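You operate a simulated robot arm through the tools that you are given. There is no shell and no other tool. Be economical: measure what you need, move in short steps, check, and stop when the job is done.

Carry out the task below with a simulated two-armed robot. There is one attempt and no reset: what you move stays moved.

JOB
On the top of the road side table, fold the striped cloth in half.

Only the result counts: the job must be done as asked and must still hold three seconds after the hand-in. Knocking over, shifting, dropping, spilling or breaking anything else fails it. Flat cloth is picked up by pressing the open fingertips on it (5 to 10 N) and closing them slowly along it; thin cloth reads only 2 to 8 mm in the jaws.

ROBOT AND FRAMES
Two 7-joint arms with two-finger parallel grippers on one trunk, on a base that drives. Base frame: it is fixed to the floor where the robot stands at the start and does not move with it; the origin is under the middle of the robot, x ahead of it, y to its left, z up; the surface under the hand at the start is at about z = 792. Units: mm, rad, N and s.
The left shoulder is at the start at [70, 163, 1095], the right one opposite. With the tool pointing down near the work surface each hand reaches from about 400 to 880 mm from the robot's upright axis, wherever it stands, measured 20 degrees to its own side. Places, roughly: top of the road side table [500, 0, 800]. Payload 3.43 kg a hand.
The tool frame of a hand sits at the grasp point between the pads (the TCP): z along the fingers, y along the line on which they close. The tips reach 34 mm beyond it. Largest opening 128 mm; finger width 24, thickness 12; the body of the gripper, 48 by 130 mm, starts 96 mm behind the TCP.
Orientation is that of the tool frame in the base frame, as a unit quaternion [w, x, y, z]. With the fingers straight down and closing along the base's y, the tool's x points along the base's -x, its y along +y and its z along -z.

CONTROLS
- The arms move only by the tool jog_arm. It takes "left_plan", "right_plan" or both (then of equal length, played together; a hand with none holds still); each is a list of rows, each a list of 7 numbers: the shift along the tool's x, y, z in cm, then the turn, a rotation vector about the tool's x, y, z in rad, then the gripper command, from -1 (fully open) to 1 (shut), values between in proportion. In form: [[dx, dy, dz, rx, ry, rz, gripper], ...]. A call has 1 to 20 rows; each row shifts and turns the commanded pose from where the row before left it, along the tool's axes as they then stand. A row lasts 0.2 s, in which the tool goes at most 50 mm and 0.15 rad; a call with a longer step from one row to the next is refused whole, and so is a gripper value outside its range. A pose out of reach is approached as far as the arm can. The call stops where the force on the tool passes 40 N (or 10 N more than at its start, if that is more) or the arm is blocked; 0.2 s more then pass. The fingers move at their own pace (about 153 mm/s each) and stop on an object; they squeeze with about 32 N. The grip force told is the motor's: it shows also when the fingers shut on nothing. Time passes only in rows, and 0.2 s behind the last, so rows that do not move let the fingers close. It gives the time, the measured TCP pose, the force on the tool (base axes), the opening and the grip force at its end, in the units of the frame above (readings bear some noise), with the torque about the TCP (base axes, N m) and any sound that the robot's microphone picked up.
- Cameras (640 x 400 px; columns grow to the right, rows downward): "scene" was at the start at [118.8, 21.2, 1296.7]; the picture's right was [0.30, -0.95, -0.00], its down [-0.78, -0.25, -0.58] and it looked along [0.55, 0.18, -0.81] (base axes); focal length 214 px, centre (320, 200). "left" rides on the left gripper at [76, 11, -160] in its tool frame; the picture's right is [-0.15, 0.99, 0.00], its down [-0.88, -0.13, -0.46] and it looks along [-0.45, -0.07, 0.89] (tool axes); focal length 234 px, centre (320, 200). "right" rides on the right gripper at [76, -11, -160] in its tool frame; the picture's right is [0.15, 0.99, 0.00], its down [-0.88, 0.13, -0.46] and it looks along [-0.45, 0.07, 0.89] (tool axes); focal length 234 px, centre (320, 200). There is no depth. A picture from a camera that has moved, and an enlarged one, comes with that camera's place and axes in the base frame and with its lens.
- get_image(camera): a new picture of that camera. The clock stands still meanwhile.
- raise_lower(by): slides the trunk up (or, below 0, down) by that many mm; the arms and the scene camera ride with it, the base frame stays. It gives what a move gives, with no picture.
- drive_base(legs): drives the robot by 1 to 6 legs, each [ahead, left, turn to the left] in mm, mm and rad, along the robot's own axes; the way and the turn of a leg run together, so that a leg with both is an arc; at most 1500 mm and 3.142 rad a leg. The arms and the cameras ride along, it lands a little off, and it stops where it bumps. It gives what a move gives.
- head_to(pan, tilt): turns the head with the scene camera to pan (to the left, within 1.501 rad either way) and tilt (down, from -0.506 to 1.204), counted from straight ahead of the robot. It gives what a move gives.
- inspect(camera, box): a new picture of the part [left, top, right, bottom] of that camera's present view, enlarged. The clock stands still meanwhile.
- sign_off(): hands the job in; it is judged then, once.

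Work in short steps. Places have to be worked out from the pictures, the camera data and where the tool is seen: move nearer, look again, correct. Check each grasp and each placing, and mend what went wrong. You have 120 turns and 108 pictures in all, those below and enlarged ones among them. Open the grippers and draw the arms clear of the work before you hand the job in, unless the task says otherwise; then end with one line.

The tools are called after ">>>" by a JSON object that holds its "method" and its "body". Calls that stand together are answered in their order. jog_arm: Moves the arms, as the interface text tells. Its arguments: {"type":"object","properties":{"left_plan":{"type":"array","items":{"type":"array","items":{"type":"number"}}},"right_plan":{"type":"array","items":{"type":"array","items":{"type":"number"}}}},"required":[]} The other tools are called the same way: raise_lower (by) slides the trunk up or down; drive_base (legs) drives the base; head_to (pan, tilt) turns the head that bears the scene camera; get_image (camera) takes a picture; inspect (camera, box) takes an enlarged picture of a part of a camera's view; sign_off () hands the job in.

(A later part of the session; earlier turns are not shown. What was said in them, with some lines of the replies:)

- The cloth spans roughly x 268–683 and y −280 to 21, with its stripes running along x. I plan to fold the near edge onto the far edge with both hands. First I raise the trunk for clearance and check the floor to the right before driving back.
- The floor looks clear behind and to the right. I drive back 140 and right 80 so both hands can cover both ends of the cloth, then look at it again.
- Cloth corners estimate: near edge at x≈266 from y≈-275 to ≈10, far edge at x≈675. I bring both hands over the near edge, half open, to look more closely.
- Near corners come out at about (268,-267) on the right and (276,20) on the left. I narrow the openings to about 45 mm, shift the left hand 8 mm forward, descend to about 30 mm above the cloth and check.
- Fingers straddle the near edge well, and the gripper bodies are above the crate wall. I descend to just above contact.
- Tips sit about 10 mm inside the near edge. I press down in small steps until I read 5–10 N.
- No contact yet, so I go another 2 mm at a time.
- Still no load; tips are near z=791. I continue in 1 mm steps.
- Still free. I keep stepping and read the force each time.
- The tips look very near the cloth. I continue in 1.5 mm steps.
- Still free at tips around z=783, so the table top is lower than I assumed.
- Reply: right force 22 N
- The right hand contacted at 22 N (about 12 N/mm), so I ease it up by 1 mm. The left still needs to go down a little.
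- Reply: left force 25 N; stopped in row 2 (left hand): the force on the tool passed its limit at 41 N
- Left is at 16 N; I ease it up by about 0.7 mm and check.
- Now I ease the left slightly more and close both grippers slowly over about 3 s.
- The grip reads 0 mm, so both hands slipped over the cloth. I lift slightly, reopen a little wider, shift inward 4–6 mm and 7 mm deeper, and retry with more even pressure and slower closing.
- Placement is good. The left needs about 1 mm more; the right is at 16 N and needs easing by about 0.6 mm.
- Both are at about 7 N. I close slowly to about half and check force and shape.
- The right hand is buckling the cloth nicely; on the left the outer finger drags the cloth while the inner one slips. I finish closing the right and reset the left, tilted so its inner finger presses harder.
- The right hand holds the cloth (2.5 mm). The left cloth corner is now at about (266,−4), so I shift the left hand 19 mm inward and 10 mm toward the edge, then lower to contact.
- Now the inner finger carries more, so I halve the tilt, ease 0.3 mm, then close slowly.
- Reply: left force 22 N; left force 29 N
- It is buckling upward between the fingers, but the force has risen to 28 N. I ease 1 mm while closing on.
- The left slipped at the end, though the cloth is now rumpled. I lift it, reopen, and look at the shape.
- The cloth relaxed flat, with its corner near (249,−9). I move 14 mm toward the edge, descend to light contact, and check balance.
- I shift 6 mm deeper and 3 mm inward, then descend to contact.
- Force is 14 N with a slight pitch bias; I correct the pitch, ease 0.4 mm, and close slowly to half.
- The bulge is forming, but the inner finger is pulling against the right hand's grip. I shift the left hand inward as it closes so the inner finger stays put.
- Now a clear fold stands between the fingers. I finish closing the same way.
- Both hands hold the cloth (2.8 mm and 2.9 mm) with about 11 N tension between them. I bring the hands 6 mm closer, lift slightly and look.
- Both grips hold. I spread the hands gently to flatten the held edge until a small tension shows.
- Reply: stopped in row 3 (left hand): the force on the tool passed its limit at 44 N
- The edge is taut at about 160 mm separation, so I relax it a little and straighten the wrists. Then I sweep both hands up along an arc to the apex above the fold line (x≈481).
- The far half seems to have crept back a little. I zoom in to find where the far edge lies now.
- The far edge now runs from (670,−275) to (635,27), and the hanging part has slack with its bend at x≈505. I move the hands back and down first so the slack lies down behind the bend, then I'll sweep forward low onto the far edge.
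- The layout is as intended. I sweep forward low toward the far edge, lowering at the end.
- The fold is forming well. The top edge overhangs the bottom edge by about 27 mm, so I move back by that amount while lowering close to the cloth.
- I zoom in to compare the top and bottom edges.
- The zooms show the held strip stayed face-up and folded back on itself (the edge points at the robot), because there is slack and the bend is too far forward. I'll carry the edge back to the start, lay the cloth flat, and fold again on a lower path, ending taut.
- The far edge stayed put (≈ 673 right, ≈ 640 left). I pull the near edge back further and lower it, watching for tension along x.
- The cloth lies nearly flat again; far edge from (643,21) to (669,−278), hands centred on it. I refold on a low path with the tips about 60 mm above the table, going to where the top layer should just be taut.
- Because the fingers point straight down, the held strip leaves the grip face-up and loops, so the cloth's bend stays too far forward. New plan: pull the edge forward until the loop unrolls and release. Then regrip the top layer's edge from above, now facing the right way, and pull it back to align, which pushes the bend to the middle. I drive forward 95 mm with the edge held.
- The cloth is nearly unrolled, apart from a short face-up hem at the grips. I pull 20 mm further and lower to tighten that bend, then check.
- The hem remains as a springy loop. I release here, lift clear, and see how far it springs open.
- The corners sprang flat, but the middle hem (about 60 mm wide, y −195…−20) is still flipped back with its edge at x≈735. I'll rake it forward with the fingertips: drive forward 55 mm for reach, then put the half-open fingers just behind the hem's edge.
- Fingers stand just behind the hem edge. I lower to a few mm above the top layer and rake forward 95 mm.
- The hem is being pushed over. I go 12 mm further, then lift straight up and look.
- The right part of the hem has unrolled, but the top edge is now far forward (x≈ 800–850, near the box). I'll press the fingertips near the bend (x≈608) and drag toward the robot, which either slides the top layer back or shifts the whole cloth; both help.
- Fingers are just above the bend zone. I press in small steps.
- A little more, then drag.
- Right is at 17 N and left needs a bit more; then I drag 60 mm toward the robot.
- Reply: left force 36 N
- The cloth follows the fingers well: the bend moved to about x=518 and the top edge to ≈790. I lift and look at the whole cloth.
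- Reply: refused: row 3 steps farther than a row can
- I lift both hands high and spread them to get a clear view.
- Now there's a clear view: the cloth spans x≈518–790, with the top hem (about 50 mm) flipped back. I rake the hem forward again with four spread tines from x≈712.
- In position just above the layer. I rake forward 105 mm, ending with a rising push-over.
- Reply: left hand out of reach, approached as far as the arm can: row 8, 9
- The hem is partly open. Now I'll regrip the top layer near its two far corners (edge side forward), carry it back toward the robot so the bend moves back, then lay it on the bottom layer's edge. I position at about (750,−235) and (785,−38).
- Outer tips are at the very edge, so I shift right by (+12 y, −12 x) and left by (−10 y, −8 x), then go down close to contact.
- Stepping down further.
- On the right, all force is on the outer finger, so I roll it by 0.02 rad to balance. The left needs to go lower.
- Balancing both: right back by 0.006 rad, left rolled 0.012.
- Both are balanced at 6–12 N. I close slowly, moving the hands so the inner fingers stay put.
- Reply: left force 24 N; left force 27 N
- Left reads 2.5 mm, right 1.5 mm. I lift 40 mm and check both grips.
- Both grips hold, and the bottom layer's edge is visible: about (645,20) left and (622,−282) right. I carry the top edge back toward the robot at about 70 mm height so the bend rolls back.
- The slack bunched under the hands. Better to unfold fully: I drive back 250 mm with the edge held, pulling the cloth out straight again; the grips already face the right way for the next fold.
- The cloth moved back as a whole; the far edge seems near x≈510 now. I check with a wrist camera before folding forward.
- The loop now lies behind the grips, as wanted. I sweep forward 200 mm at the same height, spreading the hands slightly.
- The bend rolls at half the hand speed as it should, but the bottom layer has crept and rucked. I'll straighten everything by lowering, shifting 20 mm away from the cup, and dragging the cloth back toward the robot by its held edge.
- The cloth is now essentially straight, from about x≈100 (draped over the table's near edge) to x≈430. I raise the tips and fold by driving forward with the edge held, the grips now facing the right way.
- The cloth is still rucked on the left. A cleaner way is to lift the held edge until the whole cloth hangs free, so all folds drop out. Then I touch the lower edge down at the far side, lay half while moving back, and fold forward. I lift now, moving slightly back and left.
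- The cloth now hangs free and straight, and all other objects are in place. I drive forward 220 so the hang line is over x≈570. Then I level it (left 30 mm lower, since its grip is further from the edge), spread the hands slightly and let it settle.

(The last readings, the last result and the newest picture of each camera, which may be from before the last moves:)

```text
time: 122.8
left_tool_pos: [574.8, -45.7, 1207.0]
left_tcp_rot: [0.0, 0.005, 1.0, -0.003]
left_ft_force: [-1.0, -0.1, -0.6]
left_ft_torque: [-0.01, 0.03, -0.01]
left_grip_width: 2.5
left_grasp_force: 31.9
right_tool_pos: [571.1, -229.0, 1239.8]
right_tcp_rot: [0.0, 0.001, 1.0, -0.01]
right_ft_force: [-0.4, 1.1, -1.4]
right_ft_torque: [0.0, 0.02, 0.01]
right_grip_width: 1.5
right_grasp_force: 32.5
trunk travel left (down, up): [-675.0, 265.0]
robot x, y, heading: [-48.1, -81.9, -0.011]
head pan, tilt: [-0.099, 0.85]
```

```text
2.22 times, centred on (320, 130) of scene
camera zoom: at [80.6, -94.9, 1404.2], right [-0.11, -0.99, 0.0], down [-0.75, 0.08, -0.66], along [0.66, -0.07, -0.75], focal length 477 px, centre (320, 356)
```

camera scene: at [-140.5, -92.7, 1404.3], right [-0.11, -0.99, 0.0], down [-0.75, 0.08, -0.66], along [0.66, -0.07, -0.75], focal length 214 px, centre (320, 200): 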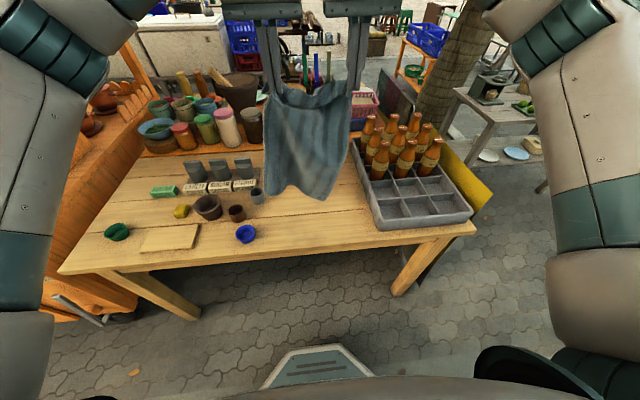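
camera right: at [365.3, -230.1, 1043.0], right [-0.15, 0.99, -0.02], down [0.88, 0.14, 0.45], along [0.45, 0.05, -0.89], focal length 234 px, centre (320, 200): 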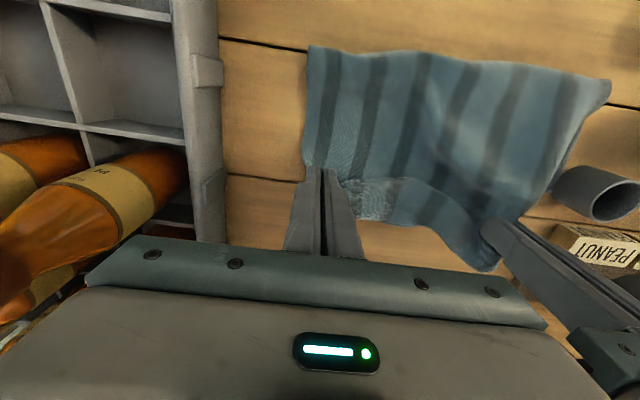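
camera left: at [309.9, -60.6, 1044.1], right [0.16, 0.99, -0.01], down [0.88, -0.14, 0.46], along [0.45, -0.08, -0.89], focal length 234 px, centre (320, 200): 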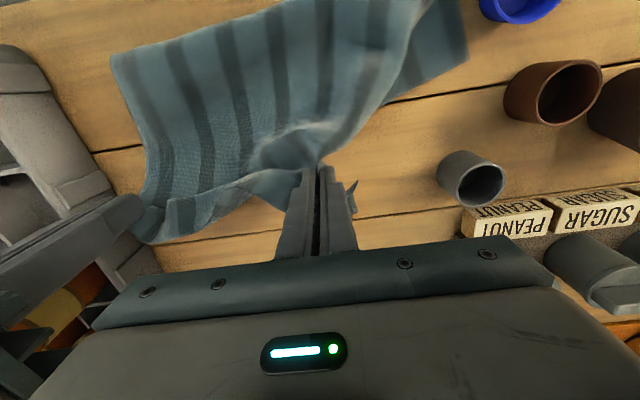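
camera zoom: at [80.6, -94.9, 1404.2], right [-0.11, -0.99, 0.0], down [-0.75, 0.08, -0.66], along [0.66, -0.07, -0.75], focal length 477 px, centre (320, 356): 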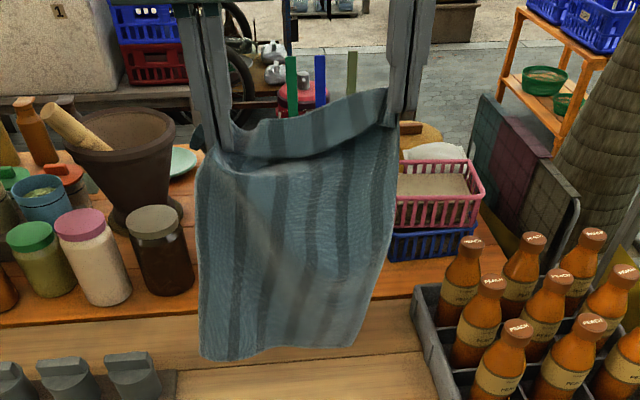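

The cloth hangs level, its bottom at z≈ 830–865. I lay it down: straight down 70 mm, then down and back together so half of it lies on the table, ending with the grips above the future fold line.

>>> {"method": "jog_arm", "body": {"left_plan": [[0, 0, 2.5, 0, 0, 0, 1], [0, 0, 2.5, 0, 0, 0, 1], [0, 0, 2.0, 0, 0, 0, 1], [0, 0, 0, 0, 0, 0, 1], [2.0, 0, 2.0, 0, 0, 0, 1], [2.0, 0, 2.0, 0, 0, 0, 1], [2.0, 0, 2.0, 0, 0, 0, 1], [2.0, 0, 2.0, 0, 0, 0, 1], [2.0, 0, 2.0, 0, 0, 0, 1], [2.0, 0, 2.0, 0, 0, 0, 1], [2.0, 0, 2.0, 0, 0, 0, 1], [2.0, 0, 1.8, 0, 0, 0, 1], [1.5, 0, 0.9, 0, 0, 0, 1], [0, 0, 0, 0, 0, 0, 1], [0, 0, 0, 0, 0, 0, 1]], "right_plan": [[0, 0, 2.5, 0, 0, 0, 1], [0, 0, 2.5, 0, 0, 0, 1], [0, 0, 2.0, 0, 0, 0, 1], [0, 0, 0, 0, 0, 0, 1], [2.0, 0, 2.0, 0, 0, 0, 1], [2.0, 0, 2.0, 0, 0, 0, 1], [2.0, 0, 2.0, 0, 0, 0, 1], [2.0, 0, 2.0, 0, 0, 0, 1], [2.0, 0, 2.0, 0, 0, 0, 1], [2.0, 0, 2.0, 0, 0, 0, 1], [2.0, 0, 2.0, 0, 0, 0, 1], [2.0, 0, 1.8, 0, 0, 0, 1], [1.5, 0, 0.9, 0, 0, 0, 1], [0, 0, 0, 0, 0, 0, 1], [0, 0, 0, 0, 0, 0, 1]]}}

>>> {"method": "inspect", "body": {"camera": "scene", "box": [220, 80, 420, 240]}}

```text
time: 126.0
left_tool_pos: [396.1, -42.3, 969.1]
left_tcp_rot: [0.0, 0.005, 1.0, -0.003]
left_ft_force: [0.5, -0.6, 0.1]
left_ft_torque: [-0.02, -0.01, 0.0]
left_grip_width: 2.6
left_grasp_force: 31.4
right_tool_pos: [397.4, -234.4, 1002.0]
right_tcp_rot: [0.0, 0.002, 1.0, -0.01]
right_ft_force: [0.7, -0.5, 0.2]
right_ft_torque: [0.0, 0.0, 0.0]
right_grip_width: 1.4
right_grasp_force: 32.1
trunk travel left (down, up): [-675.0, 265.0]
robot x, y, heading: [-47.6, -84.8, -0.009]
head pan, tilt: [-0.099, 0.85]
```

```text
2.50 times, centred on (320, 160) of scene
camera zoom: at [80.2, -95.0, 1404.2], right [-0.11, -0.99, 0.0], down [-0.75, 0.08, -0.66], along [0.66, -0.07, -0.75], focal length 536 px, centre (320, 300)
```

zoom: 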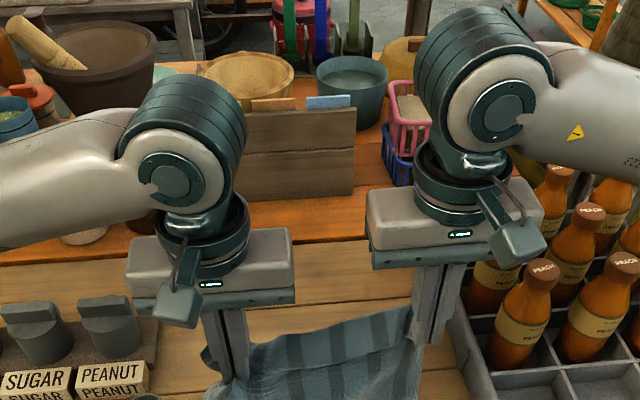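

I can't see the far edge past the hands from here. I perform the forward arc most of the way, stopping above the table to check alignment.

>>> {"method": "jog_arm", "body": {"left_plan": [[-3.6, 0, 0.5, 0, 0, 0, 1], [-3.3, 0, 1.5, 0, 0, 0, 1], [-2.9, 0, 2.4, 0, 0, 0, 1], [-2.2, 0, 3.1, 0, 0, 0, 1], [-1.4, 0, 3.0, 0, 0, 0, 1], [0, 0, 0, 0, 0, 0, 1]], "right_plan": [[-4.3, 0, 0.6, 0, 0, 0, 1], [-4.0, 0, 1.8, 0, 0, 0, 1], [-3.4, 0, 2.9, 0, 0, 0, 1], [-2.6, 0, 3.7, 0, 0, 0, 1], [-1.6, 0, 4.0, 0, 0, 0, 1], [0, 0, 0, 0, 0, 0, 1]]}}

>>> {"method": "inspect", "body": {"camera": "scene", "box": [230, 130, 410, 270]}}

```text
time: 127.4
left_tool_pos: [531.5, -45.5, 864.1]
left_tcp_rot: [0.001, 0.005, 1.0, -0.003]
left_ft_force: [-0.2, 0.6, -0.1]
left_ft_torque: [-0.03, -0.01, -0.03]
left_grip_width: 2.5
left_grasp_force: 32.1
right_tool_pos: [553.7, -237.6, 867.6]
right_tcp_rot: [0.0, 0.002, 1.0, -0.01]
right_ft_force: [-0.3, 1.0, 0.1]
right_ft_torque: [0.01, -0.01, 0.02]
right_grip_width: 1.6
right_grasp_force: 32.3
trunk travel left (down, up): [-675.0, 265.0]
robot x, y, heading: [-49.7, -86.0, -0.008]
head pan, tilt: [-0.099, 0.85]
```

```text
2.86 times, centred on (320, 200) of scene
camera zoom: at [79.7, -94.7, 1404.3], right [-0.11, -0.99, 0.0], down [-0.75, 0.08, -0.66], along [0.66, -0.07, -0.75], focal length 613 px, centre (320, 200)
```

zoom: 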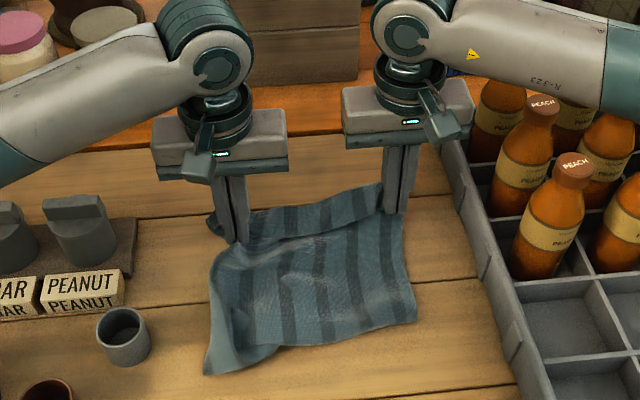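

The fold looks clean: the fold line runs from (393,−3) to (431,−241). I check where the bottom layer's far edge is.

>>> {"method": "get_image", "body": {"camera": "left"}}

```text
3 pictures are left
camera left: at [455.8, -32.0, 1023.7], right [0.16, 0.99, -0.01], down [0.88, -0.14, 0.46], along [0.45, -0.08, -0.89], focal length 234 px, centre (320, 200)
```

left: 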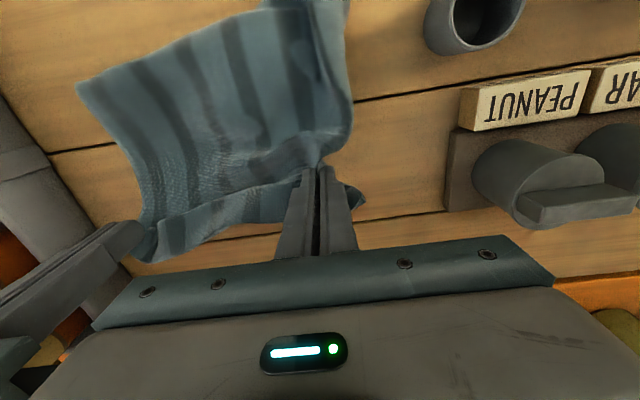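

The bottom layer's far-left corner is near (514,−14), so the top edge is about 40 mm too far forward on the left and about 25 mm on the right. I move back accordingly while lowering, then release gently and lift clear.

>>> {"method": "jog_arm", "body": {"left_plan": [[1.3, 0, 0.6, 0, 0, 0, 1], [1.3, 0, 0.9, 0, 0, 0, 1], [1.3, 0, 0.9, 0, 0, 0, 1], [0.8, 0, 1.0, 0, 0, 0, 1], [0, 0, 0, 0, 0, 0, 1], [0, 0, 0, 0, 0, 0, 0.7], [0, 0, 0, 0, 0, 0, 0.5], [0, 0, 0, 0, 0, 0, 0.5], [0, 0, -1, 0, 0, 0, 0.5], [0, 0, -3, 0, 0, 0, 0.5], [0, 0, -4.5, 0, 0, 0, 0.5], [0, 0, -4.5, 0, 0, 0, 0.5], [0, 0, -4.5, 0, 0, 0, 0.5], [0, 0, -4.5, 0, 0, 0, 0.5], [0, 4.5, 0, 0, 0, 0, 0.5], [0, 4.5, 0, 0, 0, 0, 0.5], [0, 4.5, 0, 0, 0, 0, 0.5]], "right_plan": [[0.6, 0, 0.6, 0, 0, 0, 1], [0.6, 0, 1.0, 0, 0, 0, 1], [0.6, 0, 1.0, 0, 0, 0, 1], [0.6, 0, 1.2, 0, 0, 0, 1], [0, 0, 0, 0, 0, 0, 1], [0, 0, 0, 0, 0, 0, 0.7], [0, 0, 0, 0, 0, 0, 0.5], [0, 0, 0, 0, 0, 0, 0.5], [0, 0, -1, 0, 0, 0, 0.5], [0, 0, -3, 0, 0, 0, 0.5], [0, 0, -4.5, 0, 0, 0, 0.5], [0, 0, -4.5, 0, 0, 0, 0.5], [0, 0, -4.5, 0, 0, 0, 0.5], [0, 0, -4.5, 0, 0, 0, 0.5], [3, 0, -3.5, 0, 0, 0, 0.5], [3, -2, -3, 0, 0, 0, 0.5], [3, -2, 0, 0, 0, 0, 0.5]]}}

>>> {"method": "inspect", "body": {"camera": "scene", "box": [240, 140, 400, 270]}}

```text
time: 131.0
left_tool_pos: [481.6, 89.2, 1052.8]
left_tcp_rot: [0.002, 0.006, 1.0, -0.002]
left_ft_force: [-0.2, 0.2, 0.0]
left_ft_torque: [0.0, -0.03, 0.01]
left_grip_width: 32.0
left_grasp_force: 0.1
right_tool_pos: [437.1, -271.8, 1119.5]
right_tcp_rot: [0.0, 0.002, 1.0, -0.011]
right_ft_force: [1.1, -0.1, 0.4]
right_ft_torque: [-0.02, -0.02, 0.01]
right_grip_width: 31.9
right_grasp_force: 0.0
trunk travel left (down, up): [-675.0, 265.0]
robot x, y, heading: [-48.3, -88.6, -0.011]
head pan, tilt: [-0.099, 0.85]
```

```text
3.08 times, centred on (320, 205) of scene
camera zoom: at [78.7, -94.6, 1404.4], right [-0.11, -0.99, 0.0], down [-0.75, 0.08, -0.66], along [0.66, -0.07, -0.75], focal length 660 px, centre (320, 185)
```

zoom: 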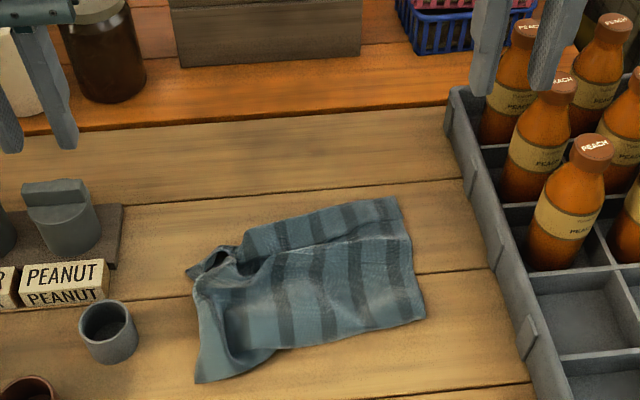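

It's a real half-fold now; only the far-left corner is crumpled where the left grip gathered it. I'll anchor the cloth with the right fingertips and smooth that corner outward with the left; first I position both just above the cloth.

>>> {"method": "jog_arm", "body": {"left_plan": [[-0.6, -4.4, 0, 0, 0, 0, 1], [-0.6, -4.4, 0, 0, 0, 0, 1], [-0.6, -4.4, 0, 0, 0, 0, 1], [0, 0, 4.5, 0, 0, 0, 1], [0, 0, 4.5, 0, 0, 0, 1], [0, 0, 4.5, 0, 0, 0, 1], [0, 0, 4.5, 0, 0, 0, 1], [0, 0, 3.3, 0, 0, 0, 1], [0, 0, 0, 0, 0, 0, 1]], "right_plan": [[-2.4, 2.3, 3, 0, 0, 0, 1], [-2.4, 2.3, 3, 0, 0, 0, 1], [-2.4, 2.2, 3, 0, 0, 0, 1], [0, 0, 4, 0, 0, 0, 1], [0, 0, 4, 0, 0, 0, 1], [0, 0, 4, 0, 0, 0, 1], [0, 0, 4, 0, 0, 0, 1], [0, 0, 3.2, 0, 0, 0, 1], [0, 0, 0, 0, 0, 0, 1]]}}

>>> {"method": "jog_arm", "body": {"left_plan": [[0, 0, 0.4, 0, 0, 0, 1], [0, 0, 0, 0, 0, 0, 1]], "right_plan": [[0, 0, 0.6, 0, 0, 0, 1], [0, 0, 0, 0, 0, 0, 1]]}}

```text
time: 133.0
left_tool_pos: [502.8, -45.5, 835.9]
left_tcp_rot: [0.001, 0.005, 1.0, -0.003]
left_ft_force: [0.5, 0.0, -0.6]
left_ft_torque: [-0.01, 0.03, -0.03]
left_grip_width: 0.0
left_grasp_force: 31.6
right_tool_pos: [509.4, -211.3, 835.5]
right_tcp_rot: [0.0, 0.0, 1.0, -0.01]
right_ft_force: [-0.2, 0.1, 0.5]
right_ft_torque: [-0.01, -0.02, 0.02]
right_grip_width: 0.0
right_grasp_force: 31.9
trunk travel left (down, up): [-675.0, 265.0]
robot x, y, heading: [-47.0, -85.1, -0.008]
head pan, tilt: [-0.099, 0.85]
```

```text
time: 133.6
left_tool_pos: [503.2, -45.1, 833.3]
left_tcp_rot: [0.0, 0.005, 1.0, -0.003]
left_ft_force: [0.9, -0.6, 0.2]
left_ft_torque: [-0.01, -0.02, 0.0]
left_grip_width: 0.0
left_grasp_force: 31.8
right_tool_pos: [510.5, -211.2, 830.6]
right_tcp_rot: [0.001, 0.002, 1.0, -0.01]
right_ft_force: [0.4, 0.2, 0.1]
right_ft_torque: [0.0, -0.03, -0.01]
right_grip_width: 0.0
right_grasp_force: 32.0
trunk travel left (down, up): [-675.0, 265.0]
robot x, y, heading: [-44.5, -85.5, -0.011]
head pan, tilt: [-0.099, 0.85]
```

Stepping down toward contact with both.

>>> {"method": "jog_arm", "body": {"left_plan": [[0, 0, 0.5, 0, 0, 0, 1], [0, 0, 0.4, 0, 0, 0, 1], [0, 0, 0, 0, 0, 0, 1]], "right_plan": [[0, 0, 0.4, 0, 0, 0, 1], [0, 0, 0.3, 0, 0, 0, 1], [0, 0, 0, 0, 0, 0, 1]]}}

>>> {"method": "jog_arm", "body": {"left_plan": [[0, 0, 0.2, 0, 0, 0, 1], [0, 0, 0, 0, 0, 0, 1]], "right_plan": [[0, 0, 0.2, 0, 0, 0, 1], [0, 0, 0, 0, 0, 0, 1]]}}

>>> {"method": "jog_arm", "body": {"left_plan": [[0, 0, 0.2, 0, 0, 0, 1], [0, 0, 0, 0, 0, 0, 1]], "right_plan": [[0, 0, 0.2, 0, 0, 0, 1], [0, 0, 0, 0, 0, 0, 1]]}}

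```text
time: 134.4
left_tool_pos: [503.3, -44.0, 826.0]
left_tcp_rot: [0.001, 0.005, 1.0, -0.003]
left_ft_force: [1.0, -0.1, 0.9]
left_ft_torque: [0.02, 0.01, 0.03]
left_grip_width: 0.0
left_grasp_force: 31.2
right_tool_pos: [510.9, -210.2, 822.9]
right_tcp_rot: [-0.001, 0.002, 1.0, -0.011]
right_ft_force: [0.2, 0.0, 0.5]
right_ft_torque: [-0.01, 0.05, -0.01]
right_grip_width: 0.0
right_grasp_force: 32.0
trunk travel left (down, up): [-675.0, 265.0]
robot x, y, heading: [-45.9, -82.8, -0.01]
head pan, tilt: [-0.099, 0.85]
```

```text
time: 135.0
left_tool_pos: [502.4, -44.4, 822.2]
left_tcp_rot: [0.001, 0.005, 1.0, -0.002]
left_ft_force: [0.0, 0.5, 1.8]
left_ft_torque: [0.02, 0.05, 0.0]
left_grip_width: 0.0
left_grasp_force: 32.0
right_tool_pos: [510.1, -209.1, 820.9]
right_tcp_rot: [0.0, 0.001, 1.0, -0.009]
right_ft_force: [0.1, -0.3, 1.1]
right_ft_torque: [0.01, -0.02, 0.01]
right_grip_width: 0.1
right_grasp_force: 32.4
trunk travel left (down, up): [-675.0, 265.0]
robot x, y, heading: [-49.7, -88.9, -0.009]
head pan, tilt: [-0.099, 0.85]
```

```text
time: 135.6
left_tool_pos: [502.0, -43.7, 820.0]
left_tcp_rot: [0.0, 0.005, 1.0, -0.003]
left_ft_force: [-0.6, 0.5, 0.3]
left_ft_torque: [0.02, 0.01, 0.04]
left_grip_width: 0.0
left_grasp_force: 32.1
right_tool_pos: [509.7, -210.6, 817.7]
right_tcp_rot: [0.0, 0.002, 1.0, -0.01]
right_ft_force: [0.3, -0.2, 0.0]
right_ft_torque: [-0.03, 0.0, 0.05]
right_grip_width: 0.0
right_grasp_force: 31.5
trunk travel left (down, up): [-675.0, 265.0]
robot x, y, heading: [-46.5, -87.0, -0.01]
head pan, tilt: [-0.099, 0.85]
```

>>> {"method": "jog_arm", "body": {"left_plan": [[0, 0, 0.2, 0, 0, 0, 1], [0, 0, 0, 0, 0, 0, 1]], "right_plan": [[0, 0, 0.1, 0, 0, 0, 1], [0, 0, 0, 0, 0, 0, 1]]}}

>>> {"method": "jog_arm", "body": {"left_plan": [[0, 0, 0.15, 0, 0, 0, 1], [0, 0, 0, 0, 0, 0, 1]], "right_plan": [[0, 0, 0.1, 0, 0, 0, 1], [0, 0, 0, 0, 0, 0, 1]]}}

```text
time: 136.2
left_tool_pos: [502.6, -42.8, 817.6]
left_tcp_rot: [0.001, 0.005, 1.0, -0.002]
left_ft_force: [-0.6, 0.0, 4.2]
left_ft_torque: [-0.03, 0.05, -0.01]
left_grip_width: 0.0
left_grasp_force: 31.8
right_tool_pos: [509.4, -210.4, 818.2]
right_tcp_rot: [-0.001, 0.001, 1.0, -0.009]
right_ft_force: [-0.3, -0.7, 0.1]
right_ft_torque: [0.0, 0.01, 0.0]
right_grip_width: 0.0
right_grasp_force: 31.9
trunk travel left (down, up): [-675.0, 265.0]
robot x, y, heading: [-44.2, -90.4, -0.006]
head pan, tilt: [-0.099, 0.85]
```

```text
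time: 136.8
left_tool_pos: [502.3, -43.8, 817.1]
left_tcp_rot: [0.001, 0.006, 1.0, -0.002]
left_ft_force: [0.3, 0.2, 5.8]
left_ft_torque: [-0.05, 0.06, -0.01]
left_grip_width: 0.0
left_grasp_force: 31.7
right_tool_pos: [510.9, -211.0, 816.4]
right_tcp_rot: [0.0, 0.001, 1.0, -0.01]
right_ft_force: [-1.2, 1.3, 2.0]
right_ft_torque: [0.01, 0.01, -0.01]
right_grip_width: 0.0
right_grasp_force: 32.1
trunk travel left (down, up): [-675.0, 265.0]
robot x, y, heading: [-47.4, -82.6, -0.011]
head pan, tilt: [-0.099, 0.85]
```

The left presses at about 6 N. I press the right 1.5 mm more as an anchor, then drag the left finger outward (+y 45 mm, +x 30 mm), and lift.

>>> {"method": "jog_arm", "body": {"left_plan": [[0, 0, 0.03, 0, 0, 0, 1], [0, 0, 0, 0, 0, 0, 1], [-0.5, 0.75, 0, 0, 0, 0, 1], [-0.5, 0.75, 0, 0, 0, 0, 1], [-0.5, 0.75, 0, 0, 0, 0, 1], [-0.5, 0.75, 0, 0, 0, 0, 1], [-0.5, 0.75, 0, 0, 0, 0, 1], [-0.5, 0.75, 0, 0, 0, 0, 1], [0, 0, 0, 0, 0, 0, 1]], "right_plan": [[0, 0, 0.13, 0, 0, 0, 1], [0, 0, 0, 0, 0, 0, 1], [0, 0, 0, 0, 0, 0, 1], [0, 0, 0, 0, 0, 0, 1], [0, 0, 0, 0, 0, 0, 1], [0, 0, 0, 0, 0, 0, 1], [0, 0, 0, 0, 0, 0, 1], [0, 0, 0, 0, 0, 0, 1], [0, 0, 0, 0, 0, 0, 1]]}}

>>> {"method": "jog_arm", "body": {"left_plan": [[0, 0, -2, 0, 0, 0, 1], [0, 0, -4, 0, 0, 0, 1], [0, 0, -4.5, 0, 0, 0, 1], [0, 0, -4.5, 0, 0, 0, 1], [0, 0, -4.5, 0, 0, 0, 1], [0, 0, -4.5, 0, 0, 0, 1], [0, 4.5, 0, 0, 0, 0, 1], [0, 4.5, 0, 0, 0, 0, 1]], "right_plan": [[0, 0, -2, 0, 0, 0, 1], [0, 0, -4, 0, 0, 0, 1], [0, 0, -4.5, 0, 0, 0, 1], [0, 0, -4.5, 0, 0, 0, 1], [0, 0, -4.5, 0, 0, 0, 1], [0, 0, -4.5, 0, 0, 0, 1], [3, 0, -3.5, 0, 0, 0, 1], [4, -2, -2, 0, 0, 0, 1]]}}

>>> {"method": "inspect", "body": {"camera": "scene", "box": [240, 140, 400, 270]}}

```text
time: 138.8
left_tool_pos: [535.2, 1.9, 817.1]
left_tcp_rot: [0.001, 0.005, 1.0, -0.003]
left_ft_force: [-0.7, -0.5, 3.6]
left_ft_torque: [-0.03, 0.03, 0.02]
left_grip_width: 0.0
left_grasp_force: 31.7
right_tool_pos: [510.7, -209.9, 816.9]
right_tcp_rot: [0.0, 0.002, 1.0, -0.009]
right_ft_force: [0.1, -0.5, 7.1]
right_ft_torque: [-0.02, 0.05, 0.02]
right_grip_width: 0.1
right_grasp_force: 31.7
trunk travel left (down, up): [-675.0, 265.0]
robot x, y, heading: [-46.7, -85.8, -0.015]
head pan, tilt: [-0.099, 0.85]
```

```text
time: 140.6
left_tool_pos: [532.8, 93.6, 1057.2]
left_tcp_rot: [0.001, 0.006, 1.0, -0.003]
left_ft_force: [-0.2, -0.7, -1.0]
left_ft_torque: [-0.02, 0.0, 0.01]
left_grip_width: 0.0
left_grasp_force: 32.0
right_tool_pos: [438.2, -227.0, 1111.5]
right_tcp_rot: [0.001, 0.001, 1.0, -0.009]
right_ft_force: [-0.7, 0.6, -0.2]
right_ft_torque: [0.02, -0.03, 0.01]
right_grip_width: 0.0
right_grasp_force: 31.9
trunk travel left (down, up): [-675.0, 265.0]
robot x, y, heading: [-51.7, -86.6, -0.005]
head pan, tilt: [-0.099, 0.85]
```

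```text
3.08 times, centred on (320, 205) of scene
camera zoom: at [78.2, -94.9, 1404.5], right [-0.11, -0.99, 0.0], down [-0.75, 0.08, -0.66], along [0.66, -0.07, -0.75], focal length 660 px, centre (320, 185)
```

zoom: 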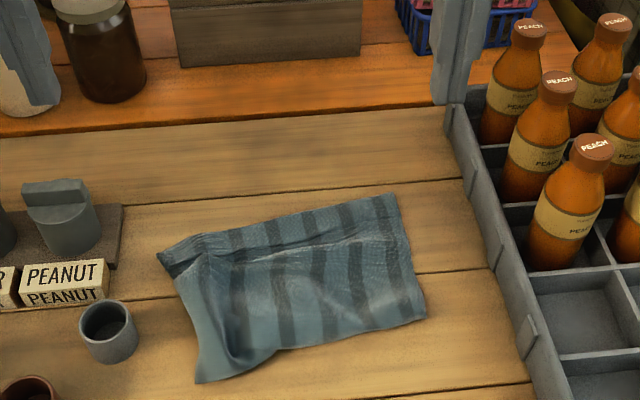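

Much better: the corner is spread to about (544,40), and everything else is untouched. The fold-line end at the left, (378,−4), has a small pocket; I smooth it outward the same way with the right hand as anchor.

>>> {"method": "jog_arm", "body": {"left_plan": [[3.2, -3.05, 0, 0, 0, 0, 1], [3.2, -3.05, 0, 0, 0, 0, 1], [3.2, -3.05, 0, 0, 0, 0, 1], [3.2, -3.05, 0, 0, 0, 0, 1], [0, 0, 4.7, 0, 0, 0, 1], [0, 0, 4.7, 0, 0, 0, 1], [0, 0, 4.7, 0, 0, 0, 1], [0, 0, 4.7, 0, 0, 0, 1], [0, 0, 4.0, 0, 0, 0, 1], [0, 0, 0.5, 0, 0, 0, 1], [0, 0, 0, 0, 0, 0, 1]], "right_plan": [[-1.1, 0.9, 3, 0, 0, 0, 1], [-1.1, 0.9, 3, 0, 0, 0, 1], [-1.0, 0.9, 3, 0, 0, 0, 1], [0, 0, 3, 0, 0, 0, 1], [0, 0, 3, 0, 0, 0, 1], [0, 0, 3, 0, 0, 0, 1], [0, 0, 3, 0, 0, 0, 1], [0, 0, 3, 0, 0, 0, 1], [0, 0, 3, 0, 0, 0, 1], [0, 0, 1.8, 0, 0, 0, 1], [0, 0, 0, 0, 0, 0, 1]]}}

>>> {"method": "jog_arm", "body": {"left_plan": [[0, 0, 0.25, 0, 0, 0, 1], [0, 0, 0, 0, 0, 0, 1]], "right_plan": [[0, 0, 0.3, 0, 0, 0, 1], [0, 0, 0, 0, 0, 0, 1]]}}

```text
time: 143.0
left_tool_pos: [407.5, -28.2, 820.3]
left_tcp_rot: [0.001, 0.006, 1.0, -0.002]
left_ft_force: [1.0, 0.6, -0.5]
left_ft_torque: [0.0, -0.05, -0.04]
left_grip_width: 0.0
left_grasp_force: 31.7
right_tool_pos: [473.3, -202.2, 820.6]
right_tcp_rot: [0.0, 0.0, 1.0, -0.009]
right_ft_force: [0.0, -0.2, -0.2]
right_ft_torque: [0.0, 0.01, 0.0]
right_grip_width: 0.3
right_grasp_force: 32.4
trunk travel left (down, up): [-675.0, 265.0]
robot x, y, heading: [-48.1, -83.2, -0.012]
head pan, tilt: [-0.099, 0.85]
```

```text
time: 143.6
left_tool_pos: [405.5, -28.9, 818.3]
left_tcp_rot: [0.0, 0.005, 1.0, -0.003]
left_ft_force: [1.0, 0.2, 0.2]
left_ft_torque: [0.03, -0.03, -0.01]
left_grip_width: 0.0
left_grasp_force: 32.1
right_tool_pos: [473.6, -202.9, 817.4]
right_tcp_rot: [-0.001, 0.001, 1.0, -0.01]
right_ft_force: [-0.7, 0.3, 0.6]
right_ft_torque: [0.03, 0.0, -0.01]
right_grip_width: 0.1
right_grasp_force: 32.7
trunk travel left (down, up): [-675.0, 265.0]
robot x, y, heading: [-50.3, -84.1, -0.011]
head pan, tilt: [-0.099, 0.85]
```

A little lower on both, to contact.

>>> {"method": "jog_arm", "body": {"left_plan": [[0, 0, 0.15, 0, 0, 0, 1], [0, 0, 0, 0, 0, 0, 1]], "right_plan": [[0, 0, 0.1, 0, 0, 0, 1], [0, 0, 0, 0, 0, 0, 1]]}}

>>> {"method": "jog_arm", "body": {"left_plan": [[0, 0, 0.12, 0, 0, 0, 1], [0, 0, 0, 0, 0, 0, 1]], "right_plan": [[0, 0, 0.08, 0, 0, 0, 1], [0, 0, 0, 0, 0, 0, 1]]}}

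```text
time: 144.2
left_tool_pos: [406.2, -29.0, 818.6]
left_tcp_rot: [0.0, 0.005, 1.0, -0.003]
left_ft_force: [0.8, 0.6, 1.1]
left_ft_torque: [0.0, -0.01, -0.01]
left_grip_width: 0.0
left_grasp_force: 32.1
right_tool_pos: [473.6, -202.0, 818.8]
right_tcp_rot: [0.0, 0.001, 1.0, -0.01]
right_ft_force: [-0.9, 0.0, -0.9]
right_ft_torque: [-0.04, 0.0, 0.0]
right_grip_width: 0.0
right_grasp_force: 31.7
trunk travel left (down, up): [-675.0, 265.0]
robot x, y, heading: [-43.1, -83.7, -0.007]
head pan, tilt: [-0.099, 0.85]
```

```text
time: 144.8
left_tool_pos: [405.0, -29.2, 817.5]
left_tcp_rot: [0.0, 0.006, 1.0, -0.003]
left_ft_force: [1.2, 0.6, 3.1]
left_ft_torque: [0.06, 0.03, -0.02]
left_grip_width: 0.1
left_grasp_force: 31.8
right_tool_pos: [473.3, -202.8, 817.5]
right_tcp_rot: [0.0, 0.001, 1.0, -0.01]
right_ft_force: [-0.8, 0.8, -0.4]
right_ft_torque: [-0.02, 0.01, -0.01]
right_grip_width: 0.0
right_grasp_force: 31.9
trunk travel left (down, up): [-675.0, 265.0]
robot x, y, heading: [-47.9, -85.0, -0.009]
head pan, tilt: [-0.099, 0.85]
```

Now I press slightly more, drag the left finger outward by 33 mm in +y, then lift both away and open.

>>> {"method": "jog_arm", "body": {"left_plan": [[0, 0, 0.05, 0, 0, 0, 1], [0, 0, 0, 0, 0, 0, 1], [0.1, 0.7, 0, 0, 0, 0, 1], [0.1, 0.7, 0, 0, 0, 0, 1], [0.1, 0.7, 0, 0, 0, 0, 1], [0.1, 0.7, 0, 0, 0, 0, 1], [0.1, 0.5, 0, 0, 0, 0, 1], [0, 0, 0, 0, 0, 0, 1]], "right_plan": [[0, 0, 0.2, 0, 0, 0, 1], [0, 0, 0, 0, 0, 0, 1], [0, 0, 0, 0, 0, 0, 1], [0, 0, 0, 0, 0, 0, 1], [0, 0, 0, 0, 0, 0, 1], [0, 0, 0, 0, 0, 0, 1], [0, 0, 0, 0, 0, 0, 1], [0, 0, 0, 0, 0, 0, 1]]}}

>>> {"method": "jog_arm", "body": {"left_plan": [[0, 0, -2, 0, 0, 0, 1], [0, 0, -4, 0, 0, 0, 1], [0, 0, -4.5, 0, 0, 0, 1], [0, 0, -4.5, 0, 0, 0, 1], [0, 0, -4.5, 0, 0, 0, 1], [0, 0, -4.5, 0, 0, 0, 1], [0, 4.5, 0, 0, 0, 0, 0], [0, 4.5, 0, 0, 0, 0, 0], [0, 4.5, 0, 0, 0, 0, 0]], "right_plan": [[0, 0, -2, 0, 0, 0, 1], [0, 0, -4, 0, 0, 0, 1], [0, 0, -4.5, 0, 0, 0, 1], [0, 0, -4.5, 0, 0, 0, 1], [0, 0, -4.5, 0, 0, 0, 1], [0, 0, -4.5, 0, 0, 0, 1], [3, 0, -3.5, 0, 0, 0, 0], [2, -3, -2, 0, 0, 0, 0], [0, -4, 0, 0, 0, 0, 0]]}}

>>> {"method": "inspect", "body": {"camera": "scene", "box": [220, 130, 420, 290]}}

```text
time: 146.6
left_tool_pos: [400.0, 3.9, 817.0]
left_tcp_rot: [0.001, 0.006, 1.0, -0.003]
left_ft_force: [0.7, -4.5, 9.1]
left_ft_torque: [-0.04, -0.01, -0.02]
left_grip_width: 0.2
left_grasp_force: 32.3
right_tool_pos: [472.7, -203.2, 817.0]
right_tcp_rot: [0.0, 0.002, 1.0, -0.01]
right_ft_force: [-0.2, 1.4, 4.9]
right_ft_torque: [0.05, 0.02, 0.03]
right_grip_width: 0.1
right_grasp_force: 31.9
trunk travel left (down, up): [-675.0, 265.0]
robot x, y, heading: [-48.8, -84.1, -0.009]
head pan, tilt: [-0.099, 0.85]
```

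```text
time: 148.6
left_tool_pos: [400.8, 139.8, 1058.2]
left_tcp_rot: [0.002, 0.007, 1.0, -0.002]
left_ft_force: [-0.2, 0.4, -0.1]
left_ft_torque: [0.04, 0.0, 0.02]
left_grip_width: 64.1
left_grasp_force: 0.1
right_tool_pos: [420.4, -267.9, 1115.6]
right_tcp_rot: [0.0, 0.001, 1.0, -0.01]
right_ft_force: [0.0, 0.1, -0.6]
right_ft_torque: [0.01, -0.01, 0.02]
right_grip_width: 64.0
right_grasp_force: 0.0
trunk travel left (down, up): [-675.0, 265.0]
robot x, y, heading: [-50.3, -84.7, -0.008]
head pan, tilt: [-0.099, 0.85]
```

```text
2.50 times, centred on (320, 210) of scene
camera zoom: at [78.5, -95.3, 1404.4], right [-0.11, -0.99, 0.0], down [-0.75, 0.08, -0.66], along [0.66, -0.07, -0.75], focal length 536 px, centre (320, 175)
```

zoom: 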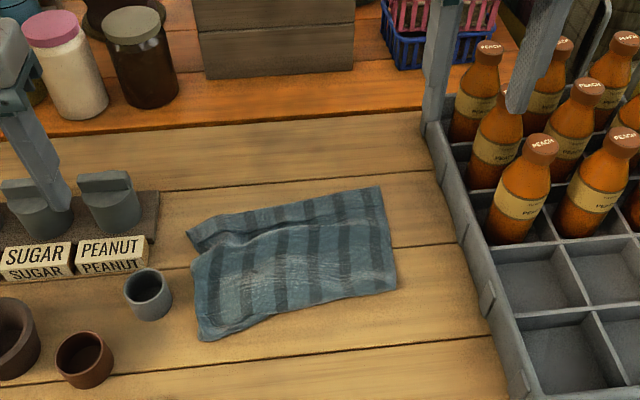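

The last picture shows the cloth as a flat, doubled rectangle, with nothing else disturbed. Both grippers are open and clear of the work, so I hand it in.

>>> {"method": "sign_off", "body": {}}

```text
The job is handed in.
```

The striped cloth is folded roughly in half on the table and handed in; in the last picture nothing else had moved. The top edge may stop about 3–4 cm short of the bottom edge: a line there could be that edge or just a crease, and I had no pictures left to check.
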